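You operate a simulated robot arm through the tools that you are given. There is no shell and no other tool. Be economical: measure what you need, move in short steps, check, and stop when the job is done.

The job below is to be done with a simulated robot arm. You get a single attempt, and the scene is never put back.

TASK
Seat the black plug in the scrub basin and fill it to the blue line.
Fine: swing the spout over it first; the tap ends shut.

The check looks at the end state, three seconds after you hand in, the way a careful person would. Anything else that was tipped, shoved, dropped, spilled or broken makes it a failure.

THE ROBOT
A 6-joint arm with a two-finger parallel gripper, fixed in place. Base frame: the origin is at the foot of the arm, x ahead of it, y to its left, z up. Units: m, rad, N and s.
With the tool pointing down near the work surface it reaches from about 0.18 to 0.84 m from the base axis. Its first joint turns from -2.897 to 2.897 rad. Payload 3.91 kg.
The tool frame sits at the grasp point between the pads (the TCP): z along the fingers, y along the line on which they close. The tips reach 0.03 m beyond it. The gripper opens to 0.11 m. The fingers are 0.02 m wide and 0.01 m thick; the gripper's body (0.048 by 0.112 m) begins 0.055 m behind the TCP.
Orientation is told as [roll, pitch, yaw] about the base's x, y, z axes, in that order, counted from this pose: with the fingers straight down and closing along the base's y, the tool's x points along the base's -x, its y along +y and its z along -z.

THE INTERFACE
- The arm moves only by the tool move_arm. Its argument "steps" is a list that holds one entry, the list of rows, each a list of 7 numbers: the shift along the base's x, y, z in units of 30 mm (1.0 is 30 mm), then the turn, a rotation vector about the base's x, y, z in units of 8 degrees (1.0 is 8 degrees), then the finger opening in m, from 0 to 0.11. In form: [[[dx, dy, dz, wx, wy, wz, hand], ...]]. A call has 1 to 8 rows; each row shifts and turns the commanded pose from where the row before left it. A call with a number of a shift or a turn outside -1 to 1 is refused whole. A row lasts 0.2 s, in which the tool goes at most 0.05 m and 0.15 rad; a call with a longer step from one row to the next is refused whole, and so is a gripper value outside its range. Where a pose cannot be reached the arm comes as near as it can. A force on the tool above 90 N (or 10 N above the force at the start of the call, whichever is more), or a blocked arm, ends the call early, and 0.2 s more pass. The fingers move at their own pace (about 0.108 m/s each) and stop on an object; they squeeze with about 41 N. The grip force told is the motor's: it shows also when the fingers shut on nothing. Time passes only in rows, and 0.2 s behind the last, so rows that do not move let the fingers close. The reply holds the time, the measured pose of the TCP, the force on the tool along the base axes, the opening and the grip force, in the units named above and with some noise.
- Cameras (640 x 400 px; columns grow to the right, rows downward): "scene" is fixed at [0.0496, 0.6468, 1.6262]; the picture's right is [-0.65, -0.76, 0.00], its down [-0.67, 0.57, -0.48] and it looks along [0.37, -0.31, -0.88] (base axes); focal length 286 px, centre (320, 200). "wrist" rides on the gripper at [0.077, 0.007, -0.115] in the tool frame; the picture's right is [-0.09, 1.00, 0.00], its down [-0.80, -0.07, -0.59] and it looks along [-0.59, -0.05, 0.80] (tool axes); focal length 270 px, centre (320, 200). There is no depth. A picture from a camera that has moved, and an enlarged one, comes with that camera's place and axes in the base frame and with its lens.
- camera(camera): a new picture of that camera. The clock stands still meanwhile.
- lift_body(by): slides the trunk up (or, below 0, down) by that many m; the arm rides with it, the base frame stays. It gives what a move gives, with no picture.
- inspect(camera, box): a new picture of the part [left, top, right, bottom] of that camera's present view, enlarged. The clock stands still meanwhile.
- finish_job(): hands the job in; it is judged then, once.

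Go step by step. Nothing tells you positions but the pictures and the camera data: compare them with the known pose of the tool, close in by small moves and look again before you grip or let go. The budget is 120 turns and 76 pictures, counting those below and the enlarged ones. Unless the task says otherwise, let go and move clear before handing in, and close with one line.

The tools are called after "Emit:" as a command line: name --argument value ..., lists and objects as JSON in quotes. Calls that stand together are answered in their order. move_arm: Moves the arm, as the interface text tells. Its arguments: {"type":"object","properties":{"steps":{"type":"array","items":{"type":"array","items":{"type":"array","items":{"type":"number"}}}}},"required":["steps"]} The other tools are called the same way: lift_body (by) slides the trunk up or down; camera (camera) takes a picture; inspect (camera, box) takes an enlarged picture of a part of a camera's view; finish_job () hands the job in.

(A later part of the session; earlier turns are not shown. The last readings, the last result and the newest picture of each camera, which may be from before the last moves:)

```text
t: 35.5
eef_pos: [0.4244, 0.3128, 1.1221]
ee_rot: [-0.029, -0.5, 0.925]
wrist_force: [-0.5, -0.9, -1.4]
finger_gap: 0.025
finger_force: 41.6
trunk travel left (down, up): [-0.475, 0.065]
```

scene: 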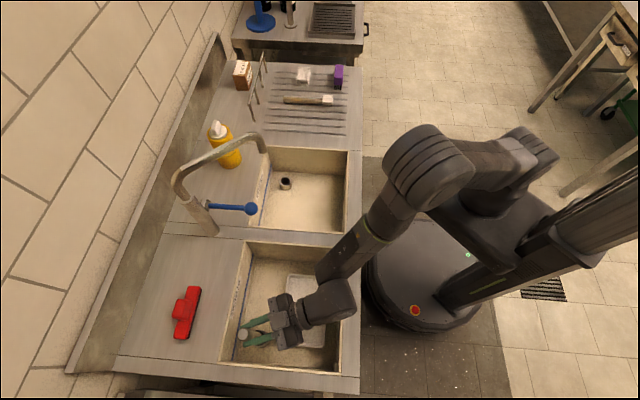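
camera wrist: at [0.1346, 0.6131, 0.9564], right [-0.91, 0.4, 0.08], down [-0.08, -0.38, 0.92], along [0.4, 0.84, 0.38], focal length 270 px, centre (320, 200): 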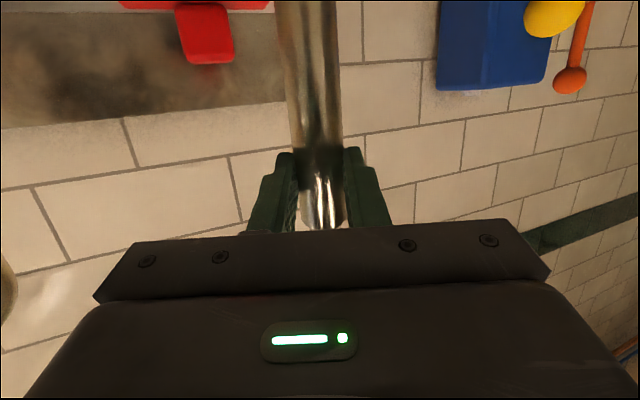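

Emit:
move_arm --steps '[[[0.6, -0.9, 0, 0, 0, -0.63, 0.0], [0.8, -0.9, 0, 0, 0, -0.63, 0.0], [0.95, -0.2, 0, -0.62, 0.665, 0, 0.0], [0.95, 0, 0, -0.62, 0.665, 0, 0.0], [0.95, 0, 0, -0.62, 0.665, 0, 0.0], [0.95, 0, -0.2, -0.62, 0.665, 0, 0.0], [0.95, 0, -0.4, -0.62, 0.665, 0, 0.0], [0.95, 0, -0.4, -0.62, 0.665, 0, 0.0]]]'

Emit:
inspect --camera "scene" --box '[230, 50, 390, 150]'

Emit:
camera --camera "wrist"

```text
t: 37.3
eef_pos: [0.6378, 0.2526, 1.0938]
ee_rot: [-0.028, 0.267, 0.75]
wrist_force: [0.3, 0.8, -0.4]
finger_gap: 0.025
finger_force: 40.9
trunk travel left (down, up): [-0.475, 0.065]
```

```text
4.00 times, centred on (310, 100) of scene
camera zoom: at [0.0496, 0.6468, 1.6262], right [-0.65, -0.76, 0.0], down [-0.67, 0.57, -0.48], along [0.37, -0.31, -0.88], focal length 1144 px, centre (360, 600)
```

zoom: 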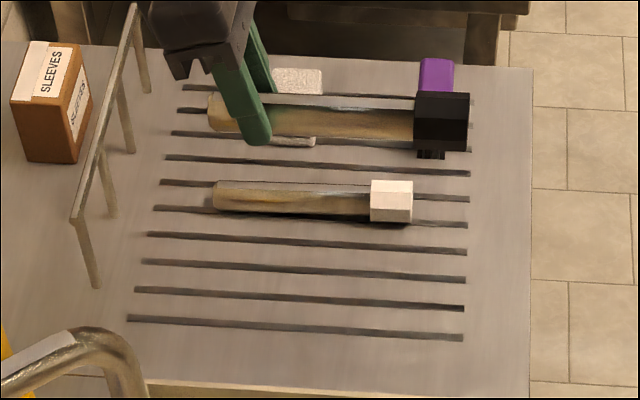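

```text
31 pictures are left
camera wrist: at [0.5994, 0.2286, 1.2231], right [-0.62, 0.78, -0.05], down [0.72, 0.59, 0.36], along [0.31, 0.19, -0.93], focal length 270 px, centre (320, 200)
```

wrist: 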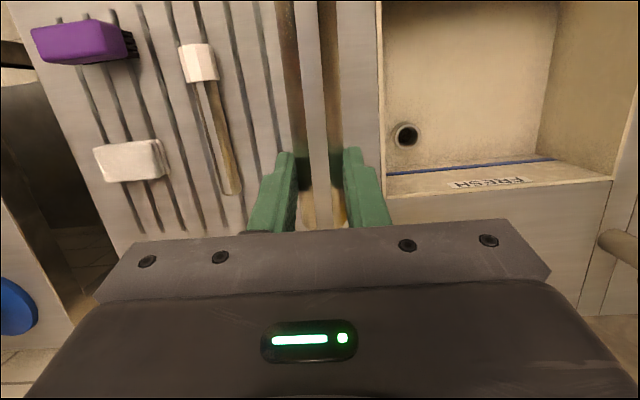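

The plug hangs level above the free strip of drainboard. I'll lower it gently.

Emit:
move_arm --steps '[[[0, 0, -0.9, 0.146, 0.136, 0, 0.0], [0, 0, -0.9, 0, 0, 0, 0.0], [0, 0, -0.9, 0, 0, 0, 0.0], [0, 0, -0.9, 0, 0, 0, 0.0], [0, 0, -0.9, 0, 0, 0, 0.0], [0, 0, -0.9, 0, 0, 0, 0.0], [0, 0, -0.9, 0, 0, 0, 0.0], [0, 0, -0.2, 0, 0, 0, 0.0]]]'

Emit:
inspect --camera "scene" --box '[230, 50, 390, 150]'

```text
t: 39.1
eef_pos: [0.637, 0.2516, 0.9007]
ee_rot: [0.0, 0.263, 0.758]
wrist_force: [0.3, -0.2, -0.8]
finger_gap: 0.0249
finger_force: 41.1
trunk travel left (down, up): [-0.475, 0.065]
```

```text
4.00 times, centred on (310, 100) of scene
camera zoom: at [0.0496, 0.6468, 1.6262], right [-0.65, -0.76, 0.0], down [-0.67, 0.57, -0.48], along [0.37, -0.31, -0.88], focal length 1144 px, centre (360, 600)
```

zoom: 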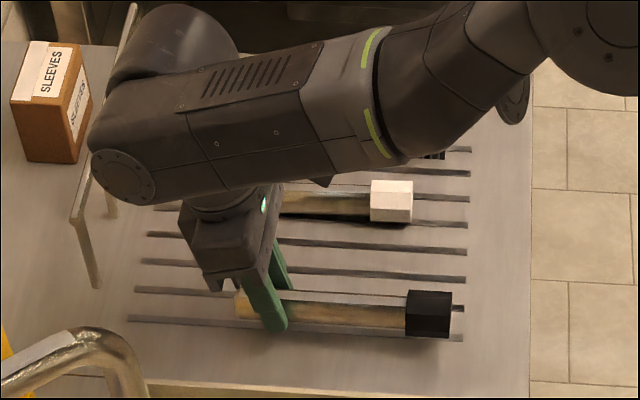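

Emit:
move_arm --steps '[[[0, 0, -0.2, 0, 0, 0, 0.0], [0, 0, -0.2, 0, 0, 0, 0.0], [0, 0, -0.15, 0, 0, 0, 0.0], [0, 0, 0, 0, 0, 0, 0.0]]]'

```text
t: 40.1
eef_pos: [0.6368, 0.2521, 0.8839]
ee_rot: [-0.002, 0.261, 0.756]
wrist_force: [5.5, 3.0, 14.2]
finger_gap: 0.0251
finger_force: 40.7
trunk travel left (down, up): [-0.475, 0.065]
```

It's on the counter. I'll release, rise straight up, and test whether the wrist can yaw to −135°.

Emit:
move_arm --steps '[[[0, 0, 0, 0, 0, 0, 0.03], [0, 0, 0, 0, 0, 0, 0.07], [0, 0, 0, 0, 0, 0, 0.07], [0, 0, 0.6, 0, 0, 0, 0.07], [0, 0, 0.9, 0, 0, 0, 0.07], [0, 0, 0.9, 0, 0, 0, 0.07], [-0.5, -0.3, 0.9, 0.682, -0.731, 0, 0.07], [-0.9, -0.3, 0.9, 0.682, -0.731, 0, 0.07]]]'

Emit:
move_arm --steps '[[[-0.4, -0.4, 0.5, 0, 0, -1, 0.07], [-0.4, -0.4, 0.3, 0, 0, -1, 0.07], [-0.4, -0.4, 0.3, 0, 0, -1, 0.07], [0, 0, 0, 0, 0, -1, 0.07], [0, 0, 0, 0, 0, -1, 0.07], [0, 0, 0, 0, 0, -1, 0.07], [0, 0, 0, 0, 0, -1, 0.07], [0, 0, 0, 0, 0, -1, 0.07]]]'

Emit:
move_arm --steps '[[[0, 0, 0, 0, 0, -1, 0.07], [0, 0, 0, 0, 0, -1, 0.07], [0, 0, 0, 0, 0, -1, 0.07], [0, 0, 0, 0, 0, -1, 0.07], [0, 0, 0, 0, 0, -1, 0.07], [0, 0, 0, 0, 0, -1, 0.07], [0, 0, 0, 0, 0, -1, 0.07], [0, 0, 0, 0, 0, -1, 0.07]]]'

```text
t: 41.9
eef_pos: [0.5925, 0.2339, 1.0108]
ee_rot: [-0.001, -0.019, 0.757]
wrist_force: [-0.1, 0.4, 0.1]
finger_gap: 0.0703
finger_force: 0.1
trunk travel left (down, up): [-0.475, 0.065]
```

```text
t: 43.7
eef_pos: [0.5595, 0.1976, 1.0404]
ee_rot: [-0.004, -0.015, -0.362]
wrist_force: [0.5, -0.5, 0.8]
finger_gap: 0.0698
finger_force: 0.0
trunk travel left (down, up): [-0.475, 0.065]
```

```text
t: 45.5
eef_pos: [0.5577, 0.1973, 1.0426]
ee_rot: [-0.003, -0.016, -1.478]
wrist_force: [-0.2, 0.1, -1.0]
finger_gap: 0.0702
finger_force: 0.1
trunk travel left (down, up): [-0.475, 0.065]
```

Emit:
move_arm --steps '[[[-0.2, -0.2, 0.5, 0, 0, -1, 0.07], [-0.2, -0.2, 0.5, 0, 0, -1, 0.07], [-0.2, -0.2, 0, 0, 0, -1, 0.07], [-0.2, -0.2, 0, 0, 0, -1, 0.07], [0, 0, 0, 0, 0, -1, 0.07], [0, 0, 0, 0, 0, -1, 0.07], [0, 0, 0, 0, 0, -0.5, 0.07]]]'

Emit:
camera --camera "wrist"

Emit:
inspect --camera "scene" --box '[230, 50, 390, 150]'

```text
t: 47.1
eef_pos: [0.5349, 0.1724, 1.0713]
ee_rot: [-0.001, -0.015, -2.385]
wrist_force: [-0.2, 0.4, 0.3]
finger_gap: 0.0703
finger_force: 0.0
trunk travel left (down, up): [-0.475, 0.065]
```

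```text
29 pictures are left
camera wrist: at [0.5972, 0.2215, 1.1846], right [0.62, -0.79, 0.0], down [-0.62, -0.49, 0.61], along [-0.48, -0.38, -0.79], focal length 270 px, centre (320, 200)
```

wrist: 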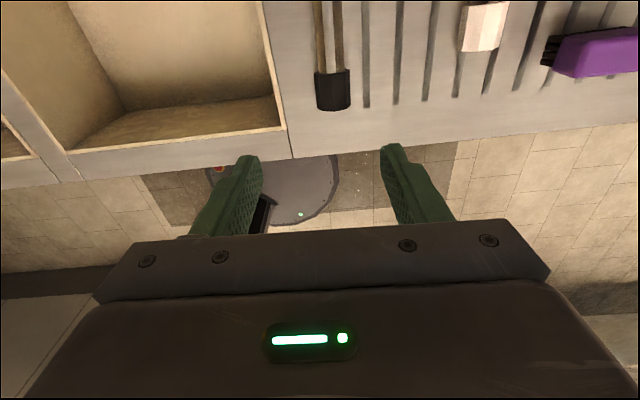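

```text
4.00 times, centred on (310, 100) of scene
camera zoom: at [0.0496, 0.6468, 1.6262], right [-0.65, -0.76, 0.0], down [-0.67, 0.57, -0.48], along [0.37, -0.31, -0.88], focal length 1144 px, centre (360, 600)
```

zoom: 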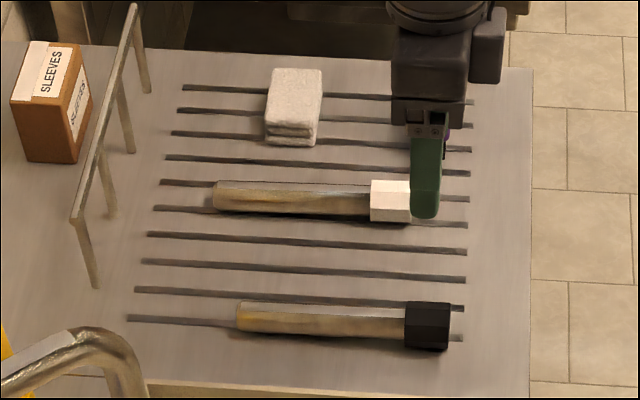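

The wrist flip works. The black head's centre is at about (0.537, 0.158). I'll tilt 45° with the fingers toward the shank and come down over the head.

Emit:
move_arm --steps '[[[0, -0.1, -0.5, 0.645, -0.684, 0, 0.07], [0, -0.1, -0.6, 0.645, -0.684, 0, 0.07], [0, -0.1, -0.6, 0.645, -0.684, 0, 0.07], [0, -0.1, -0.6, 0.645, -0.684, 0, 0.07], [0, -0.1, -0.6, 0.645, -0.684, 0, 0.07], [-0.13, -0.15, -0.6, 0.645, -0.684, 0, 0.07], [0, 0, 0, 0, 0, 0, 0.07]]]'

Emit:
camera --camera "wrist"

Emit:
inspect --camera "scene" --box '[250, 60, 410, 160]'

```text
t: 48.7
eef_pos: [0.53, 0.1529, 0.9655]
ee_rot: [0.0, 0.771, -2.384]
wrist_force: [-0.9, -0.9, 0.8]
finger_gap: 0.07
finger_force: 0.0
trunk travel left (down, up): [-0.475, 0.065]
```

```text
27 pictures are left
camera wrist: at [0.517, 0.1309, 1.1021], right [0.64, -0.77, -0.06], down [-0.77, -0.63, -0.13], along [0.06, 0.13, -0.99], focal length 270 px, centre (320, 200)
```

wrist: 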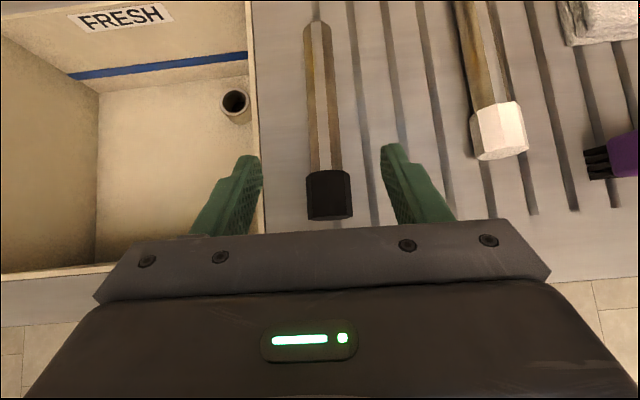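

```text
4.00 times, centred on (330, 110) of scene
camera zoom: at [0.0496, 0.6468, 1.6262], right [-0.65, -0.76, 0.0], down [-0.67, 0.57, -0.48], along [0.37, -0.31, -0.88], focal length 1144 px, centre (280, 560)
```

zoom: 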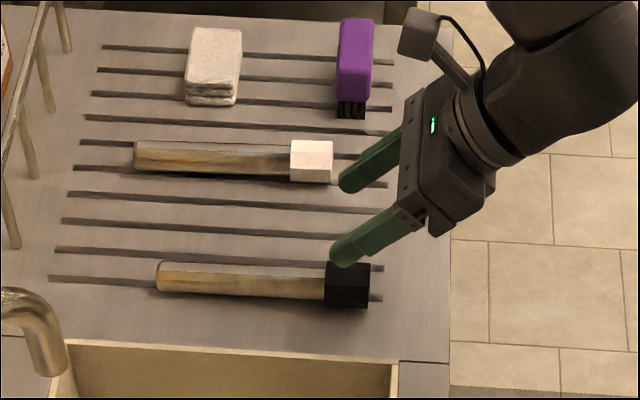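

Emit:
move_arm --steps '[[[0.12, 0, -0.7, 0, 0, 0, 0.07], [0, 0, -0.7, 0, 0, 0, 0.07], [0, 0, -0.7, 0, 0, 0, 0.07], [0, 0, -0.7, 0, 0, 0, 0.07], [0, 0, 0, 0, 0, 0, 0.07]]]'

Emit:
inspect --camera "scene" --box '[290, 90, 370, 140]'

```text
t: 49.9
eef_pos: [0.5326, 0.1528, 0.8828]
ee_rot: [0.0, 0.771, -2.385]
wrist_force: [0.1, 0.1, 0.1]
finger_gap: 0.07
finger_force: 0.0
trunk travel left (down, up): [-0.475, 0.065]
```

```text
8.00 times, centred on (330, 115) of scene
camera zoom: at [0.0496, 0.6468, 1.6262], right [-0.65, -0.76, 0.0], down [-0.67, 0.57, -0.48], along [0.37, -0.31, -0.88], focal length 2288 px, centre (240, 880)
```

zoom: 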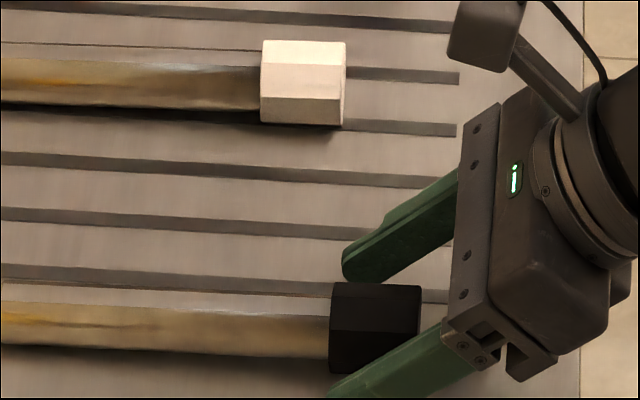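

Emit:
move_arm --steps '[[[0, 0, -0.08, 0, 0, 0, 0.07], [0, 0, 0, 0, 0, 0, 0.0], [0, 0, 0, 0, 0, 0, 0.0], [0, 0, 0, 0, 0, 0, 0.0]]]'

Emit:
move_arm --steps '[[[0, 0, 0.2, 0, 0, 0, 0.0], [0, 0, 0.4, 0, 0, 0, 0.0], [0, 0, 0.6, 0, 0, 0, 0.0], [0, 0, 0.6, 0, 0, 0, 0.0]]]'

Emit:
camera --camera "wrist"

Emit:
inspect --camera "scene" --box '[250, 60, 410, 160]'

```text
t: 50.9
eef_pos: [0.5345, 0.1544, 0.8814]
ee_rot: [-0.001, 0.771, -2.385]
wrist_force: [1.0, -0.2, 0.4]
finger_gap: 0.0375
finger_force: 41.7
trunk travel left (down, up): [-0.475, 0.065]
```

```text
t: 51.9
eef_pos: [0.5342, 0.1524, 0.9358]
ee_rot: [0.0, 0.77, -2.383]
wrist_force: [-0.1, -0.1, -2.0]
finger_gap: 0.0378
finger_force: 41.3
trunk travel left (down, up): [-0.475, 0.065]
```

```text
24 pictures are left
camera wrist: at [0.5217, 0.1311, 1.0711], right [0.64, -0.77, -0.06], down [-0.77, -0.63, -0.13], along [0.06, 0.13, -0.99], focal length 270 px, centre (320, 200)
```

wrist: 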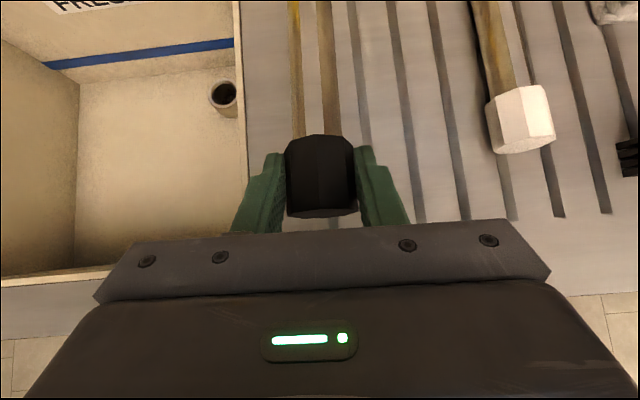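

```text
4.00 times, centred on (330, 110) of scene
camera zoom: at [0.0496, 0.6468, 1.6262], right [-0.65, -0.76, 0.0], down [-0.67, 0.57, -0.48], along [0.37, -0.31, -0.88], focal length 1144 px, centre (280, 560)
```

zoom: 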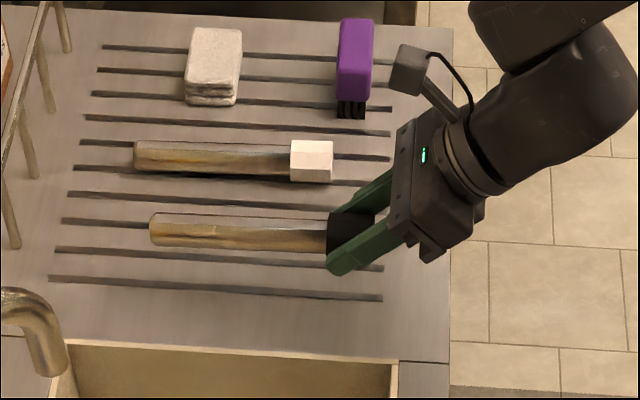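

The head is held firmly. I'll lift and bring the tool upright, so the shank swings downward.

Emit:
move_arm --steps '[[[0, 0, 0.9, 0, 0, 0, 0.0], [0, 0, 0.95, 0, 0, 0, 0.0], [0, 0, 0.95, -0.645, 0.684, 0, 0.0], [0, 0, 0.95, -0.645, 0.684, 0, 0.0], [0, 0, 0.95, -0.645, 0.684, 0, 0.0], [0, 0, 0.95, -0.645, 0.684, 0, 0.0], [-0.2, 0, 0.95, -0.645, 0.684, 0, 0.0], [-0.2, 0, 0.7, -0.645, 0.684, 0, 0.0]]]'

Emit:
move_arm --steps '[[[-0.3, 0, 0, 0, 0, 1, 0.0], [-0.3, 0, 0, 0, 0, 1, 0.0], [-0.3, 0, 0, 0, 0, 1, 0.0], [-0.3, 0, 0, 0, 0, 1, 0.0], [-0.3, 0, 0, 0, 0, 1, 0.0], [-0.3, 0, 0, 0, 0, 1, 0.0], [0, 0, 0, 0, 0, 1, 0.0], [0, 0, 0, 0, 0, 1, 0.0]]]'

Emit:
move_arm --steps '[[[0, 0, 0, 0, 0, 1, 0.0], [0, 0, 0, 0, 0, 1, 0.0], [0, 0, 0, 0, 0, 1, 0.0], [0, 0, 0, 0, 0, 1, 0.0], [0, 0, 0, 0, 0, 1, 0.0], [0, 0, 0, 0, 0, 1, 0.0], [0, 0, 0, 0, 0, 1, 0.0], [0, 0, 0, 0, 0, 1, 0.0]]]'

```text
t: 53.7
eef_pos: [0.5227, 0.153, 1.154]
ee_rot: [-0.002, -0.018, -2.385]
wrist_force: [0.0, 0.5, -1.4]
finger_gap: 0.038
finger_force: 40.6
trunk travel left (down, up): [-0.475, 0.065]
```

```text
t: 55.5
eef_pos: [0.4671, 0.1541, 1.152]
ee_rot: [-0.002, -0.016, -1.264]
wrist_force: [0.0, 0.1, -2.1]
finger_gap: 0.0376
finger_force: 41.2
trunk travel left (down, up): [-0.475, 0.065]
```

```text
t: 57.3
eef_pos: [0.4674, 0.1539, 1.1537]
ee_rot: [-0.003, -0.015, -0.149]
wrist_force: [-0.2, 0.2, 0.0]
finger_gap: 0.0377
finger_force: 40.9
trunk travel left (down, up): [-0.475, 0.065]
```

Emit:
move_arm --steps '[[[-0.72, 0.88, 0, 0, 0, 0.79, 0.0], [-0.72, 0.88, 0, 0, 0, 0.79, 0.0], [-0.72, 0.88, 0, 0, 0, 0.79, 0.0], [-0.72, 0.88, 0, 0, 0, 0.79, 0.0], [-0.72, 0.88, 0, 0, 0, 0.79, 0.0], [-0.72, 0.88, 0, 0, 0, 0.79, 0.0], [-0.72, 0.88, 0, 0, 0, 0.79, 0.0], [-0.72, 0.88, 0, 0, 0, 0.79, 0.0]]]'

Emit:
move_arm --steps '[[[-0.72, 0.88, 0, 0, 0, 0.79, 0.0], [-0.72, 0.88, 0, 0, 0, 0.79, 0.0], [0, 0.5, 0, 0.765, -0.547, 0, 0.0], [0, 0.5, 0, 0.765, -0.547, 0, 0.0], [0, 0.5, 0, 0.765, -0.547, 0, 0.0], [0, 0.5, 0, 0.765, -0.547, 0, 0.0], [0, 0.5, 0, 0.765, -0.547, 0, 0.0], [0, 0.5, 0, 0.765, -0.547, 0, 0.0]]]'

Emit:
camera --camera "scene"

```text
t: 59.1
eef_pos: [0.2952, 0.365, 1.1526]
ee_rot: [-0.003, -0.016, 0.732]
wrist_force: [0.3, 0.2, -1.0]
finger_gap: 0.0378
finger_force: 41.3
trunk travel left (down, up): [-0.475, 0.065]
```

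```text
t: 60.9
eef_pos: [0.2521, 0.5069, 1.1564]
ee_rot: [-0.004, -0.805, 0.952]
wrist_force: [0.4, -0.2, 0.1]
finger_gap: 0.0377
finger_force: 40.9
trunk travel left (down, up): [-0.475, 0.065]
```

```text
22 pictures are left
```

scene: 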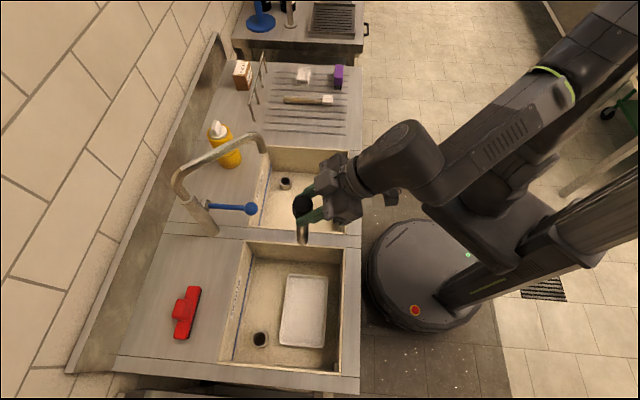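

Emit:
inspect --camera "scene" --box '[260, 160, 380, 235]'

Emit:
inspect --camera "scene" --box '[270, 180, 334, 250]'

```text
5.33 times, centred on (320, 198) of scene
camera zoom: at [0.0496, 0.6468, 1.6262], right [-0.65, -0.76, 0.0], down [-0.67, 0.57, -0.48], along [0.37, -0.31, -0.88], focal length 1525 px, centre (320, 213)
```

zoom: 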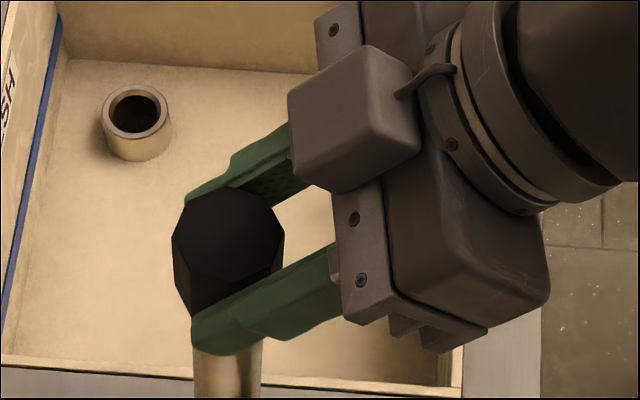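

```text
5.71 times, centred on (302, 215) of scene
camera zoom: at [0.0496, 0.6468, 1.6262], right [-0.65, -0.76, 0.0], down [-0.67, 0.57, -0.48], along [0.37, -0.31, -0.88], focal length 1634 px, centre (423, 114)
```

zoom: 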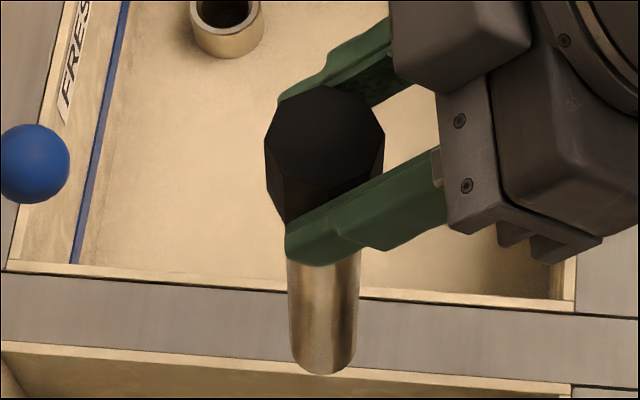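

The plug is upright, shank down, to within about 2°. I'll correct that and carry it over the drain.

Emit:
move_arm --steps '[[[-0.265, 0.965, -0.4, -0.204, 0.145, 0, 0.0], [-0.265, 0.965, -0.4, 0, 0, 0, 0.0], [-0.265, 0.965, -0.4, 0, 0, 0, 0.0], [-0.265, 0.965, -0.4, 0, 0, 0, 0.0], [-0.265, 0.965, -0.4, 0, 0, 0, 0.0], [-0.265, 0.965, -0.4, 0, 0, 0, 0.0], [-0.265, 0.965, -0.4, 0, 0, 0, 0.0], [-0.265, 0.965, -0.4, 0, 0, 0, 0.0]]]'

Emit:
inspect --camera "scene" --box '[210, 290, 306, 350]'

```text
t: 62.7
eef_pos: [0.1893, 0.7395, 1.0561]
ee_rot: [-0.007, -0.769, 0.956]
wrist_force: [0.1, 0.5, -1.7]
finger_gap: 0.0378
finger_force: 40.9
trunk travel left (down, up): [-0.475, 0.065]
```

```text
6.67 times, centred on (258, 320) of scene
camera zoom: at [0.0496, 0.6468, 1.6262], right [-0.65, -0.76, 0.0], down [-0.67, 0.57, -0.48], along [0.37, -0.31, -0.88], focal length 1907 px, centre (733, -600)
```

zoom: 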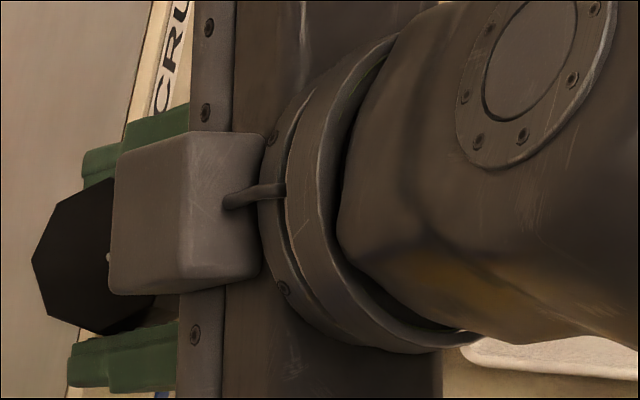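

Emit:
camera --camera "wrist"

```text
18 pictures are left
camera wrist: at [0.1058, 0.6337, 1.085], right [-0.77, 0.63, 0.06], down [0.15, 0.09, 0.98], along [0.61, 0.77, -0.17], focal length 270 px, centre (320, 200)
```

wrist: 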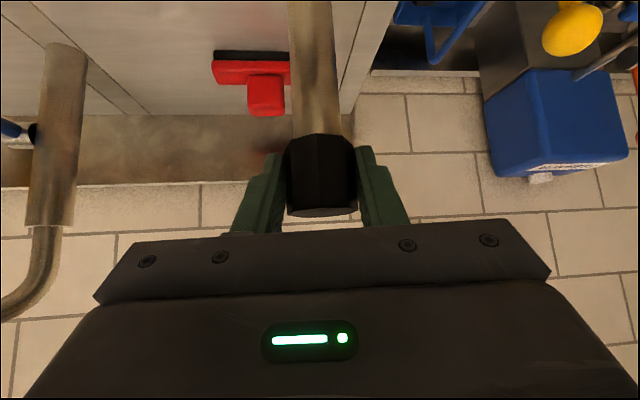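

The shank is vertical sideways too. I'll descend toward the collar and feel for contact.

Emit:
move_arm --steps '[[[-0.04, -0.05, -0.7, 0, 0, 0, 0.0], [0, 0, -0.8, 0, 0, 0, 0.0], [0, 0, -0.8, 0, 0, 0, 0.0], [0, 0, -0.8, 0, 0, 0, 0.0], [0, 0, -0.8, 0, 0, 0, 0.0], [0, 0, -0.3, 0, 0, 0, 0.0], [0, 0, 0, 0, 0, 0, 0.0]]]'

Emit:
camera --camera "wrist"

```text
t: 64.3
eef_pos: [0.1879, 0.737, 0.932]
ee_rot: [-0.007, -0.77, 0.955]
wrist_force: [-0.4, -0.1, -1.1]
finger_gap: 0.0377
finger_force: 40.4
trunk travel left (down, up): [-0.475, 0.065]
```

```text
17 pictures are left
camera wrist: at [0.1036, 0.6311, 0.9599], right [-0.77, 0.63, 0.06], down [0.15, 0.09, 0.98], along [0.62, 0.77, -0.17], focal length 270 px, centre (320, 200)
```

wrist: 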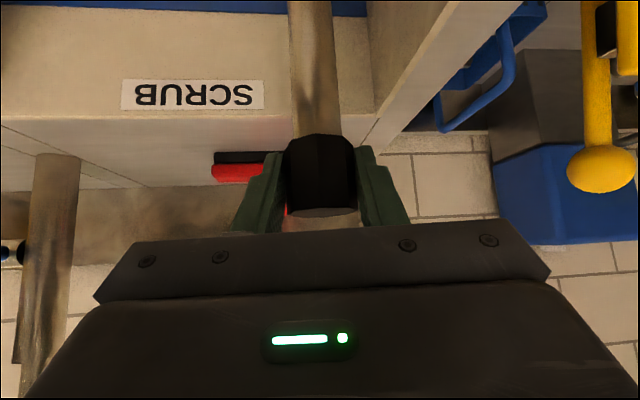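

Emit:
move_arm --steps '[[[0, 0, -0.3, 0, 0, 0, 0.0], [0, 0, -0.3, 0, 0, 0, 0.0], [0, 0, -0.3, 0, 0, 0, 0.0], [0, 0, -0.3, 0, 0, 0, 0.0], [0, 0, -0.3, 0, 0, 0, 0.0]]]'

```text
t: 65.5
eef_pos: [0.186, 0.7375, 0.8867]
ee_rot: [-0.004, -0.772, 0.951]
wrist_force: [2.7, 8.5, 5.1]
finger_gap: 0.0378
finger_force: 40.6
trunk travel left (down, up): [-0.475, 0.065]
```

It seems to be entering the bore with a small side force. I'll ease toward +y and continue.

Emit:
move_arm --steps '[[[0.03, 0.08, 0, 0, 0, 0, 0.0], [0, 0, -0.3, 0, 0, 0, 0.0], [0, 0, -0.3, 0, 0, 0, 0.0], [0, 0, -0.3, 0, 0, 0, 0.0]]]'

```text
t: 66.5
eef_pos: [0.1872, 0.7383, 0.8735]
ee_rot: [0.004, -0.789, 0.946]
wrist_force: [5.0, -1.3, 60.7]
finger_gap: 0.0382
finger_force: 41.1
trunk travel left (down, up): [-0.475, 0.065]
```

It bottomed out about 33 mm into the collar, which fits a shallow socket. I'll relax the push, release and back out along the tool axis.

Emit:
move_arm --steps '[[[0, 0, 0.3, 0, 0, 0, 0.0], [0, 0, 0.05, 0, 0, 0, 0.0], [0, 0, 0, 0, 0, 0, 0.06], [0, 0, 0, 0, 0, 0, 0.08], [-0.2, -0.28, 0.35, 0, 0, 0, 0.08], [-0.4, -0.57, 0.7, 0, 0, 0, 0.08], [-0.4, -0.57, 0.7, 0, 0, 0, 0.08], [-0.4, -0.57, 0.7, 0, 0, 0, 0.08]]]'

Emit:
move_arm --steps '[[[-0.4, -0.57, 0.7, 0, 0, 0, 0.08], [-0.2, -0.8, 0.8, 0, 0, 0, 0.08], [0, -0.9, 0.8, 0, 0, 0, 0.08], [0, -0.9, 0.8, 0, 0, 0, 0.08], [0, -0.9, 0.8, 0, 0, 0, 0.08]]]'

Emit:
inspect --camera "scene" --box '[220, 290, 316, 350]'

```text
t: 68.3
eef_pos: [0.1438, 0.6797, 0.9425]
ee_rot: [-0.006, -0.767, 0.956]
wrist_force: [0.3, 0.0, 0.3]
finger_gap: 0.0798
finger_force: 0.1
trunk travel left (down, up): [-0.475, 0.065]
```

```text
t: 69.5
eef_pos: [0.1266, 0.5546, 1.0607]
ee_rot: [-0.007, -0.769, 0.955]
wrist_force: [0.1, 0.1, 0.4]
finger_gap: 0.0798
finger_force: 0.0
trunk travel left (down, up): [-0.475, 0.065]
```

```text
6.67 times, centred on (268, 320) of scene
camera zoom: at [0.0496, 0.6468, 1.6262], right [-0.65, -0.76, 0.0], down [-0.67, 0.57, -0.48], along [0.37, -0.31, -0.88], focal length 1907 px, centre (667, -600)
```

zoom: 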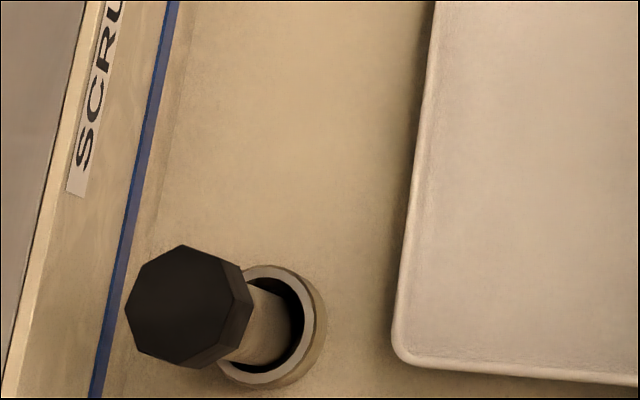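

The plug stands seated in the scrub drain. Now the tap: the spout tube runs from the column near (0.51, 0.67) toward −y at z of about 1.12, with its mouth near (0.50, 0.465). I'll bring the tool upright and look at the tap from nearby.

Emit:
move_arm --steps '[[[0.3, -0.8, 0.7, -0.767, 0.543, 0, 0.06], [0.4, -0.9, 0.7, -0.767, 0.543, 0, 0.06], [0.5, -0.9, 0.8, -0.767, 0.543, 0, 0.06], [0.6, -0.9, 0.9, -0.767, 0.543, 0, 0.06], [0.6, -0.7, 0.9, -0.767, 0.543, 0, 0.06], [0.6, -0.3, 0.9, -0.72, 0.51, 0, 0.06], [0.8, 0, 0.5, 0, 0, 0.5, 0.06], [0.8, 0, 0, 0, 0, 0.5, 0.06]]]'

Emit:
move_arm --steps '[[[0.9, 0, 0, 0, 0, 0.7, 0.06], [0.9, 0, 0, 0, 0, 0.7, 0.06], [0.9, 0, 0, 0, 0, 0.7, 0.06], [0.9, 0, 0, 0, 0, 0.7, 0.06], [0.9, 0, 0, 0, 0, 0.3, 0.06], [0.5, 0, 0, 0, 0, 0, 0.06]]]'

Emit:
camera --camera "wrist"

```text
t: 71.3
eef_pos: [0.2671, 0.4208, 1.2223]
ee_rot: [-0.006, 0.012, 1.093]
wrist_force: [-0.8, -0.1, 0.7]
finger_gap: 0.06
finger_force: 0.0
trunk travel left (down, up): [-0.475, 0.065]
```

```text
t: 72.7
eef_pos: [0.4169, 0.4238, 1.2227]
ee_rot: [-0.005, 0.011, 1.529]
wrist_force: [-1.0, 0.4, 0.7]
finger_gap: 0.0599
finger_force: 0.1
trunk travel left (down, up): [-0.475, 0.065]
```

```text
15 pictures are left
camera wrist: at [0.4069, 0.3469, 1.338], right [-0.99, 0.13, -0.01], down [0.1, 0.8, 0.59], along [0.08, 0.58, -0.81], focal length 270 px, centre (320, 200)
```

wrist: 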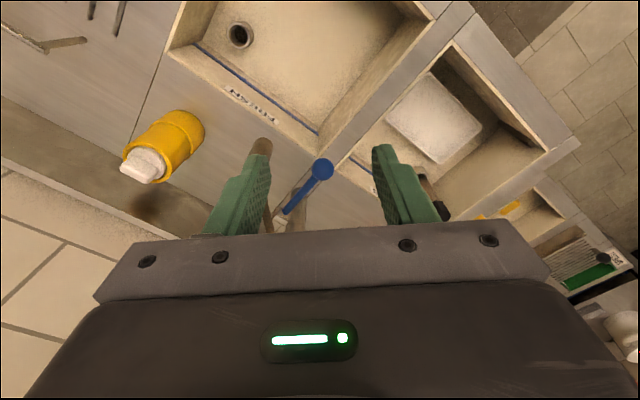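

The tube points about 263° from the column and passes near (0.481, 0.49). I'll move above it so the fingers straddle it.

Emit:
move_arm --steps '[[[0.7, 0.73, 0, 0, 0, -0.2, 0.07], [0.7, 0.73, 0, 0, 0, -0.2, 0.07], [0.73, 0.73, 0, 0, 0, -0.2, 0.07], [0, 0, 0, 0, 0, 0, 0.07]]]'

Emit:
camera --camera "wrist"

Emit:
inspect --camera "scene" --box '[150, 90, 310, 240]'

```text
t: 73.7
eef_pos: [0.4804, 0.4891, 1.2237]
ee_rot: [-0.007, 0.012, 1.443]
wrist_force: [0.2, 0.8, 0.0]
finger_gap: 0.07
finger_force: 0.0
trunk travel left (down, up): [-0.475, 0.065]
```

```text
14 pictures are left
camera wrist: at [0.4625, 0.4143, 1.3379], right [-0.98, 0.21, -0.01], down [0.17, 0.79, 0.59], along [0.13, 0.57, -0.81], focal length 270 px, centre (320, 200)
```

wrist: 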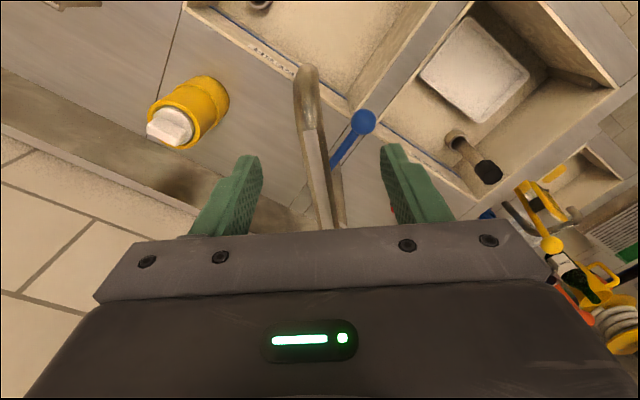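

```text
2.67 times, centred on (230, 165) of scene
camera zoom: at [0.0496, 0.6468, 1.6262], right [-0.65, -0.76, 0.0], down [-0.67, 0.57, -0.48], along [0.37, -0.31, -0.88], focal length 763 px, centre (560, 293)
```

zoom: 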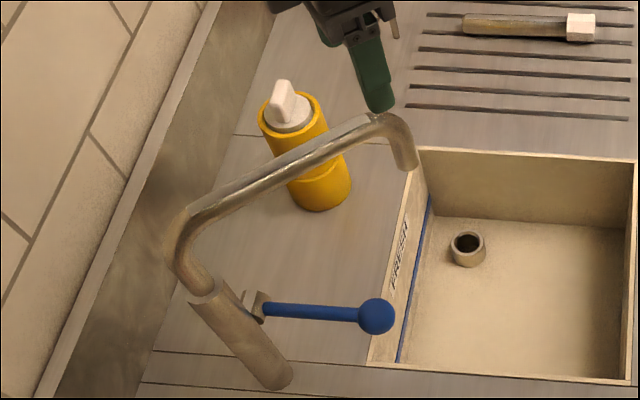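

The tube is centred 8 mm right of the tool at z of about 1.12. I'll shift and descend to straddle it.

Emit:
move_arm --steps '[[[0.27, 0, -0.3, 0, 0, 0, 0.07], [0, 0, -0.8, 0, 0, 0, 0.07], [0, 0, -0.8, 0, 0, 0, 0.07], [0, 0, -0.8, 0, 0, 0, 0.07], [0, 0, -0.75, 0, 0, 0, 0.07], [0, 0, 0, 0, 0, 0, 0.045]]]'

```text
t: 75.1
eef_pos: [0.4864, 0.487, 1.1184]
ee_rot: [-0.005, 0.01, 1.443]
wrist_force: [-0.6, -0.5, 0.6]
finger_gap: 0.0454
finger_force: 0.0
trunk travel left (down, up): [-0.475, 0.065]
```

The fingers straddle the spout. I'll swing it along its arc, first half first.

Emit:
move_arm --steps '[[[-0.797, 0.15, 0, 0, 0, -0.956, 0.045], [-0.77, 0.25, 0, 0, 0, -0.956, 0.045], [-0.73, 0.35, 0, 0, 0, -0.956, 0.045], [-0.677, 0.443, 0, 0, 0, -0.956, 0.045], [-0.61, 0.53, 0, 0, 0, -0.956, 0.045]]]'

Emit:
inspect --camera "scene" --box '[150, 90, 350, 350]'

```text
t: 76.3
eef_pos: [0.378, 0.5408, 1.1186]
ee_rot: [-0.007, 0.011, 0.776]
wrist_force: [0.9, 0.4, 0.0]
finger_gap: 0.0451
finger_force: 0.0
trunk travel left (down, up): [-0.475, 0.065]
```

```text
1.54 times, centred on (250, 220) of scene
camera zoom: at [0.0496, 0.6468, 1.6262], right [-0.65, -0.76, 0.0], down [-0.67, 0.57, -0.48], along [0.37, -0.31, -0.88], focal length 440 px, centre (428, 169)
```

zoom: 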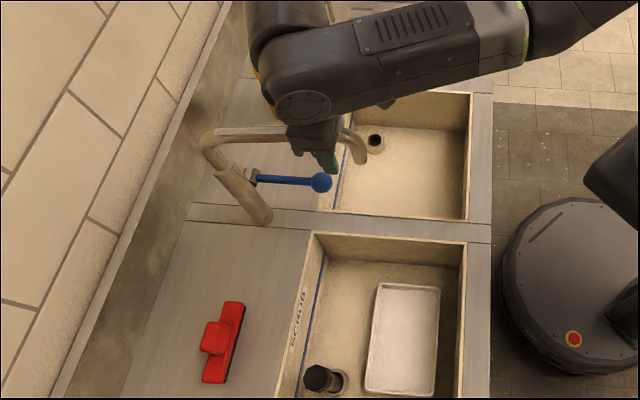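

The spout follows and the lever stays put, so I'll finish the swing.

Emit:
move_arm --steps '[[[-0.537, 0.61, 0, 0, 0, -0.956, 0.045], [-0.45, 0.67, 0, 0, 0, -0.956, 0.045], [-0.357, 0.727, 0, 0, 0, -0.956, 0.045], [-0.257, 0.77, 0, 0, 0, -0.956, 0.045], [-0.15, 0.793, 0, 0, 0, -0.956, 0.045], [0, 0, 0, 0, 0, 0, 0.06]]]'

Emit:
inspect --camera "scene" --box '[150, 110, 350, 360]'

```text
t: 77.7
eef_pos: [0.3267, 0.6478, 1.1184]
ee_rot: [-0.006, 0.012, 0.106]
wrist_force: [0.5, -0.1, 0.2]
finger_gap: 0.06
finger_force: 0.1
trunk travel left (down, up): [-0.475, 0.065]
```

```text
1.60 times, centred on (250, 235) of scene
camera zoom: at [0.0496, 0.6468, 1.6262], right [-0.65, -0.76, 0.0], down [-0.67, 0.57, -0.48], along [0.37, -0.31, -0.88], focal length 458 px, centre (432, 144)
```

zoom: 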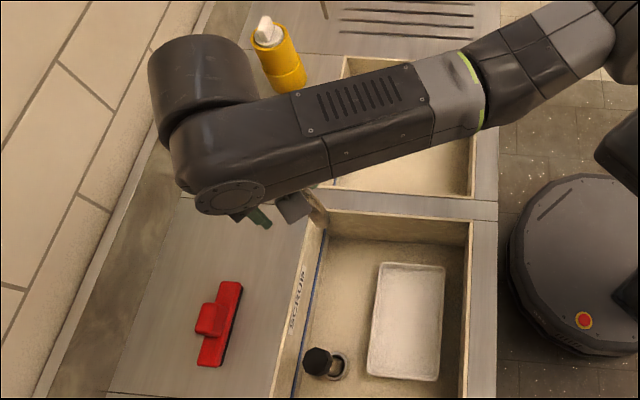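

Emit:
move_arm --steps '[[[0, 0, 0.7, 0, 0, 0, 0.06], [0, 0, 0.9, 0, 0, 0, 0.06], [0, 0, 0.9, 0, 0, 0, 0.06], [0, 0, 0.9, 0, 0, 0, 0.06], [0, -0.9, 0.3, 0, 0, 0.5, 0.03], [0, -0.9, 0, 0, 0, 0.5, 0.0], [0, -0.9, 0, 0, 0, 0.5, 0.0], [0, -0.9, 0, 0, 0, 0.5, 0.0]]]'

Emit:
move_arm --steps '[[[0, -0.9, 0, 0, 0, 0.9, 0.0], [0, -0.9, 0, 0, 0, 0.9, 0.0], [0, -0.9, 0, 0, 0, 0.9, 0.0], [0, -0.9, 0, 0, 0, 0.9, 0.0]]]'

Emit:
camera --camera "scene"

```text
t: 79.5
eef_pos: [0.3262, 0.5372, 1.2217]
ee_rot: [-0.003, 0.01, 0.388]
wrist_force: [0.3, -0.5, 0.1]
finger_gap: 0.0
finger_force: 37.4
out of reach, approached as far as the arm can: row 4
trunk travel left (down, up): [-0.475, 0.065]
```

```text
t: 80.5
eef_pos: [0.3263, 0.4312, 1.221]
ee_rot: [-0.005, 0.008, 0.891]
wrist_force: [-0.7, -0.3, 0.4]
finger_gap: 0.0
finger_force: 37.6
trunk travel left (down, up): [-0.475, 0.065]
```

```text
10 pictures are left
```

scene: 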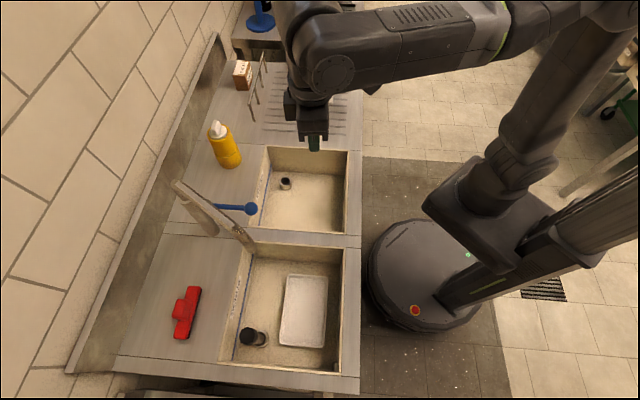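

The spout mouth is over the scrub basin at about (0.31, 0.62). Next is the lever: its ball is near (0.433, 0.562, 0.955), so I'll approach with the hand tilted toward the robot to stay clear of the spout.

Emit:
move_arm --steps '[[[0.34, 0.44, -0.9, 0.68, -0.55, 0, 0.03], [0.34, 0.44, -0.9, 0.68, -0.55, 0, 0.07], [0.34, 0.44, -0.9, 0.68, -0.55, 0, 0.075], [0.34, 0.44, -0.9, 0.68, -0.55, 0, 0.075], [0.34, 0.44, -0.9, 0.68, -0.55, 0, 0.075], [0.34, 0.44, -0.9, 0, 0, 0, 0.075], [0.34, 0.44, -0.9, 0, 0, 0, 0.075], [0, 0, 0, 0, 0, 0, 0.075]]]'

Emit:
camera --camera "wrist"

```text
t: 82.3
eef_pos: [0.4006, 0.5239, 1.0313]
ee_rot: [-0.006, -0.601, 0.891]
wrist_force: [0.3, -0.2, 0.3]
finger_gap: 0.075
finger_force: 0.0
trunk travel left (down, up): [-0.475, 0.065]
```

```text
9 pictures are left
camera wrist: at [0.3139, 0.4281, 1.0828], right [-0.73, 0.69, 0.05], down [0.26, 0.21, 0.94], along [0.64, 0.7, -0.33], focal length 270 px, centre (320, 200)
```

wrist: 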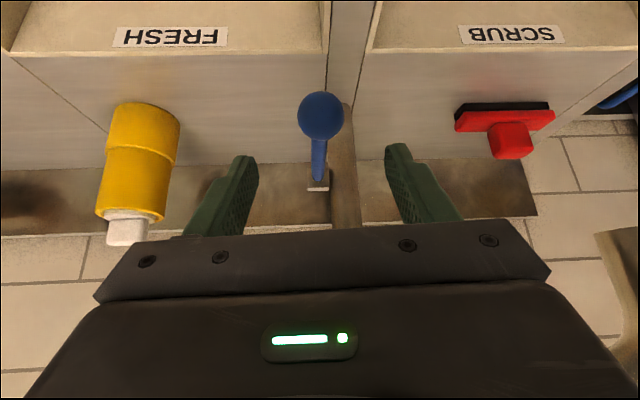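

The ball is centred between the fingers, so I'll advance onto it and close gently.

Emit:
move_arm --steps '[[[0.31, 0.4, -0.8, 0, 0, 0, 0.075], [0.31, 0.4, -0.8, 0, 0, 0, 0.075], [0.31, 0.4, -0.8, 0, 0, 0, 0.075], [0, 0, 0, 0, 0, 0, 0.03], [0, 0, 0, 0, 0, 0, 0.03], [0, 0, 0, 0, 0, 0, 0.03]]]'

```text
t: 83.7
eef_pos: [0.4265, 0.558, 0.9594]
ee_rot: [-0.005, -0.6, 0.888]
wrist_force: [0.3, 3.1, 0.7]
finger_gap: 0.0344
finger_force: 44.5
trunk travel left (down, up): [-0.475, 0.065]
```

The ball is held. I'll test the lever with a small lift.

Emit:
move_arm --steps '[[[0, 0, 0.2, 0, 0, 0, 0.03], [0, 0, 0.15, 0, 0, 0, 0.03]]]'

```text
t: 84.3
eef_pos: [0.4281, 0.5584, 0.9676]
ee_rot: [-0.005, -0.595, 0.89]
wrist_force: [-2.8, -1.3, -13.3]
finger_gap: 0.0343
finger_force: 45.2
trunk travel left (down, up): [-0.475, 0.065]
```

Emit:
move_arm --steps '[[[0, 0, 0.2, 0, 0, 0, 0.03], [0, 0, 0.2, 0, 0, 0, 0.03]]]'

Emit:
inspect --camera "scene" --box '[160, 160, 350, 360]'

```text
t: 84.9
eef_pos: [0.4288, 0.5593, 0.9809]
ee_rot: [-0.004, -0.597, 0.888]
wrist_force: [3.1, -0.1, -13.6]
finger_gap: 0.0346
finger_force: 44.9
trunk travel left (down, up): [-0.475, 0.065]
```

```text
2.00 times, centred on (255, 260) of scene
camera zoom: at [0.0496, 0.6468, 1.6262], right [-0.65, -0.76, 0.0], down [-0.67, 0.57, -0.48], along [0.37, -0.31, -0.88], focal length 572 px, centre (450, 80)
```

zoom: 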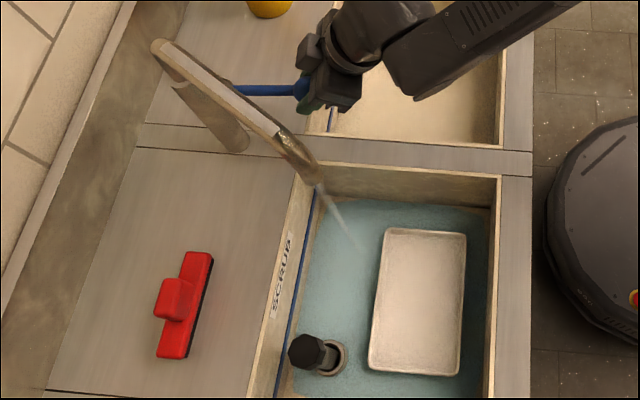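

Lifting opens the tap, and water is landing in the scrub basin. I'll wait a moment and check the level.

Emit:
move_arm --steps '[[[0, 0, 0, 0, 0, 0, 0.03], [0, 0, 0, 0, 0, 0, 0.03], [0, 0, 0, 0, 0, 0, 0.03], [0, 0, 0, 0, 0, 0, 0.03]]]'

Emit:
inspect --camera "scene" --box '[220, 270, 300, 370]'

```text
t: 85.9
eef_pos: [0.429, 0.5598, 0.9803]
ee_rot: [-0.005, -0.599, 0.888]
wrist_force: [5.7, -3.3, -11.3]
finger_gap: 0.0347
finger_force: 45.1
trunk travel left (down, up): [-0.475, 0.065]
```

```text
4.00 times, centred on (260, 320) of scene
camera zoom: at [0.0496, 0.6468, 1.6262], right [-0.65, -0.76, 0.0], down [-0.67, 0.57, -0.48], along [0.37, -0.31, -0.88], focal length 1144 px, centre (560, -280)
```

zoom: 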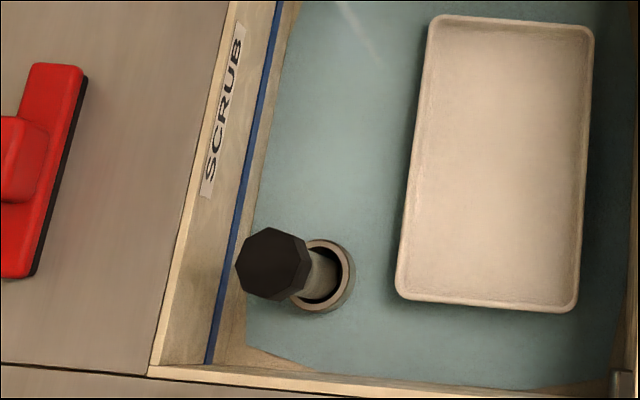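

Emit:
move_arm --steps '[[[0, 0, 0, 0, 0, 0, 0.03], [0, 0, 0, 0, 0, 0, 0.03], [0, 0, 0, 0, 0, 0, 0.03], [0, 0, 0, 0, 0, 0, 0.03], [0, 0, 0, 0, 0, 0, 0.03], [0, 0, 0, 0, 0, 0, 0.03], [0, 0, 0, 0, 0, 0, 0.03], [0, 0, 0, 0, 0, 0, 0.03]]]'

Emit:
inspect --camera "scene" --box '[220, 270, 300, 370]'

```text
t: 87.7
eef_pos: [0.4291, 0.5601, 0.9804]
ee_rot: [-0.002, -0.601, 0.888]
wrist_force: [9.7, -3.3, -6.7]
finger_gap: 0.0342
finger_force: 45.3
trunk travel left (down, up): [-0.475, 0.065]
```

```text
4.00 times, centred on (260, 320) of scene
camera zoom: at [0.0496, 0.6468, 1.6262], right [-0.65, -0.76, 0.0], down [-0.67, 0.57, -0.48], along [0.37, -0.31, -0.88], focal length 1144 px, centre (560, -280)
```

zoom: 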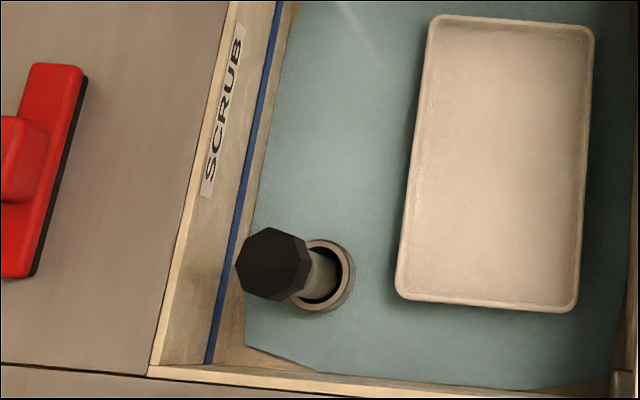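

The level rises slowly, so I'll open the lever further and keep timing.

Emit:
move_arm --steps '[[[0.05, 0.05, 0.3, 0, 0, 0, 0.03], [0.06, 0.06, 0.3, 0, 0, 0, 0.03], [0.06, 0.06, 0.25, 0, 0, 0, 0.03], [0, 0, 0, 0, 0, 0, 0.03], [0, 0, 0, 0, 0, 0, 0.03], [0, 0, 0, 0, 0, 0, 0.03], [0, 0, 0, 0, 0, 0, 0.03], [0, 0, 0, 0, 0, 0, 0.03]]]'

Emit:
inspect --camera "scene" --box '[220, 270, 300, 370]'

```text
t: 89.5
eef_pos: [0.4342, 0.5644, 1.0073]
ee_rot: [-0.004, -0.6, 0.887]
wrist_force: [9.3, -6.3, 0.4]
finger_gap: 0.0355
finger_force: 5.8
trunk travel left (down, up): [-0.475, 0.065]
```

```text
4.00 times, centred on (260, 320) of scene
camera zoom: at [0.0496, 0.6468, 1.6262], right [-0.65, -0.76, 0.0], down [-0.67, 0.57, -0.48], along [0.37, -0.31, -0.88], focal length 1144 px, centre (560, -280)
```

zoom: 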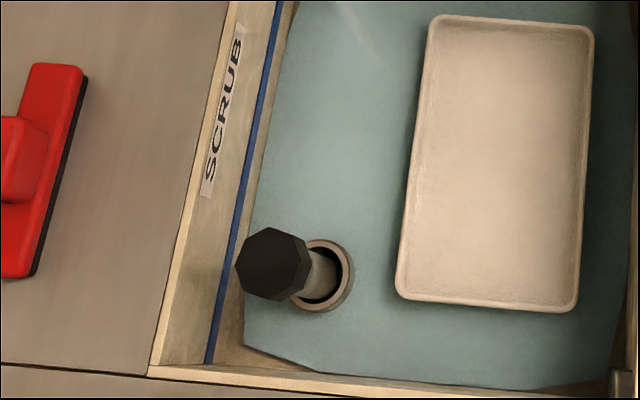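

Emit:
move_arm --steps '[[[0, 0, 0, 0, 0, 0, 0.03], [0, 0, 0, 0, 0, 0, 0.03], [0, 0, 0, 0, 0, 0, 0.03], [0, 0, 0, 0, 0, 0, 0.03], [0, 0, 0, 0, 0, 0, 0.03], [0, 0, 0, 0, 0, 0, 0.03], [0, 0, 0, 0, 0, 0, 0.03]]]'

Emit:
inspect --camera "scene" --box '[190, 185, 310, 365]'

```text
t: 91.1
eef_pos: [0.4325, 0.5642, 1.0076]
ee_rot: [-0.004, -0.601, 0.888]
wrist_force: [8.2, -7.5, -2.3]
finger_gap: 0.0354
finger_force: 5.8
trunk travel left (down, up): [-0.475, 0.065]
```

```text
2.22 times, centred on (250, 275) of scene
camera zoom: at [0.0496, 0.6468, 1.6262], right [-0.65, -0.76, 0.0], down [-0.67, 0.57, -0.48], along [0.37, -0.31, -0.88], focal length 636 px, centre (476, 33)
```

zoom: 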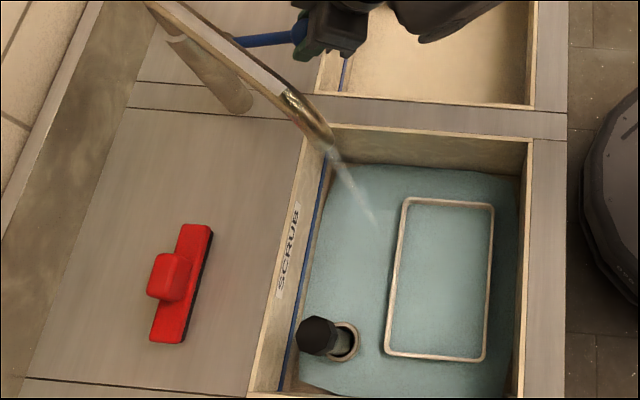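

The ball is still held, and the water now covers the tray's floor. I'll wait a bit more and then measure at high zoom.

Emit:
move_arm --steps '[[[0, 0, 0, 0, 0, 0, 0.03], [0, 0, 0, 0, 0, 0, 0.03], [0, 0, 0, 0, 0, 0, 0.03], [0, 0, 0, 0, 0, 0, 0.03], [0, 0, 0, 0, 0, 0, 0.03], [0, 0, 0, 0, 0, 0, 0.03], [0, 0, 0, 0, 0, 0, 0.03], [0, 0, 0, 0, 0, 0, 0.03]]]'

Emit:
inspect --camera "scene" --box '[220, 290, 300, 350]'

```text
t: 92.9
eef_pos: [0.4349, 0.5637, 1.0069]
ee_rot: [-0.004, -0.6, 0.888]
wrist_force: [8.3, -7.4, -1.8]
finger_gap: 0.0354
finger_force: 5.6
trunk travel left (down, up): [-0.475, 0.065]
```

```text
6.67 times, centred on (260, 320) of scene
camera zoom: at [0.0496, 0.6468, 1.6262], right [-0.65, -0.76, 0.0], down [-0.67, 0.57, -0.48], along [0.37, -0.31, -0.88], focal length 1907 px, centre (720, -600)
```

zoom: 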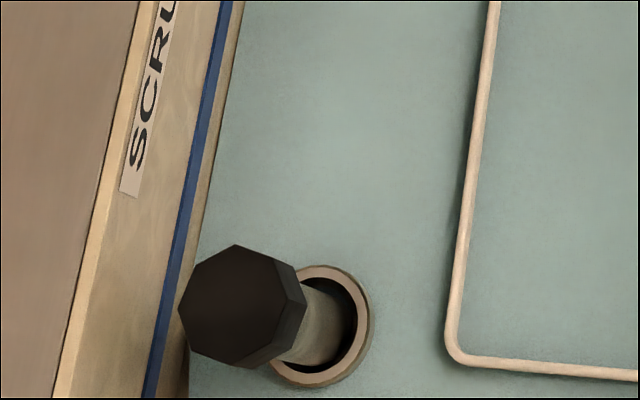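

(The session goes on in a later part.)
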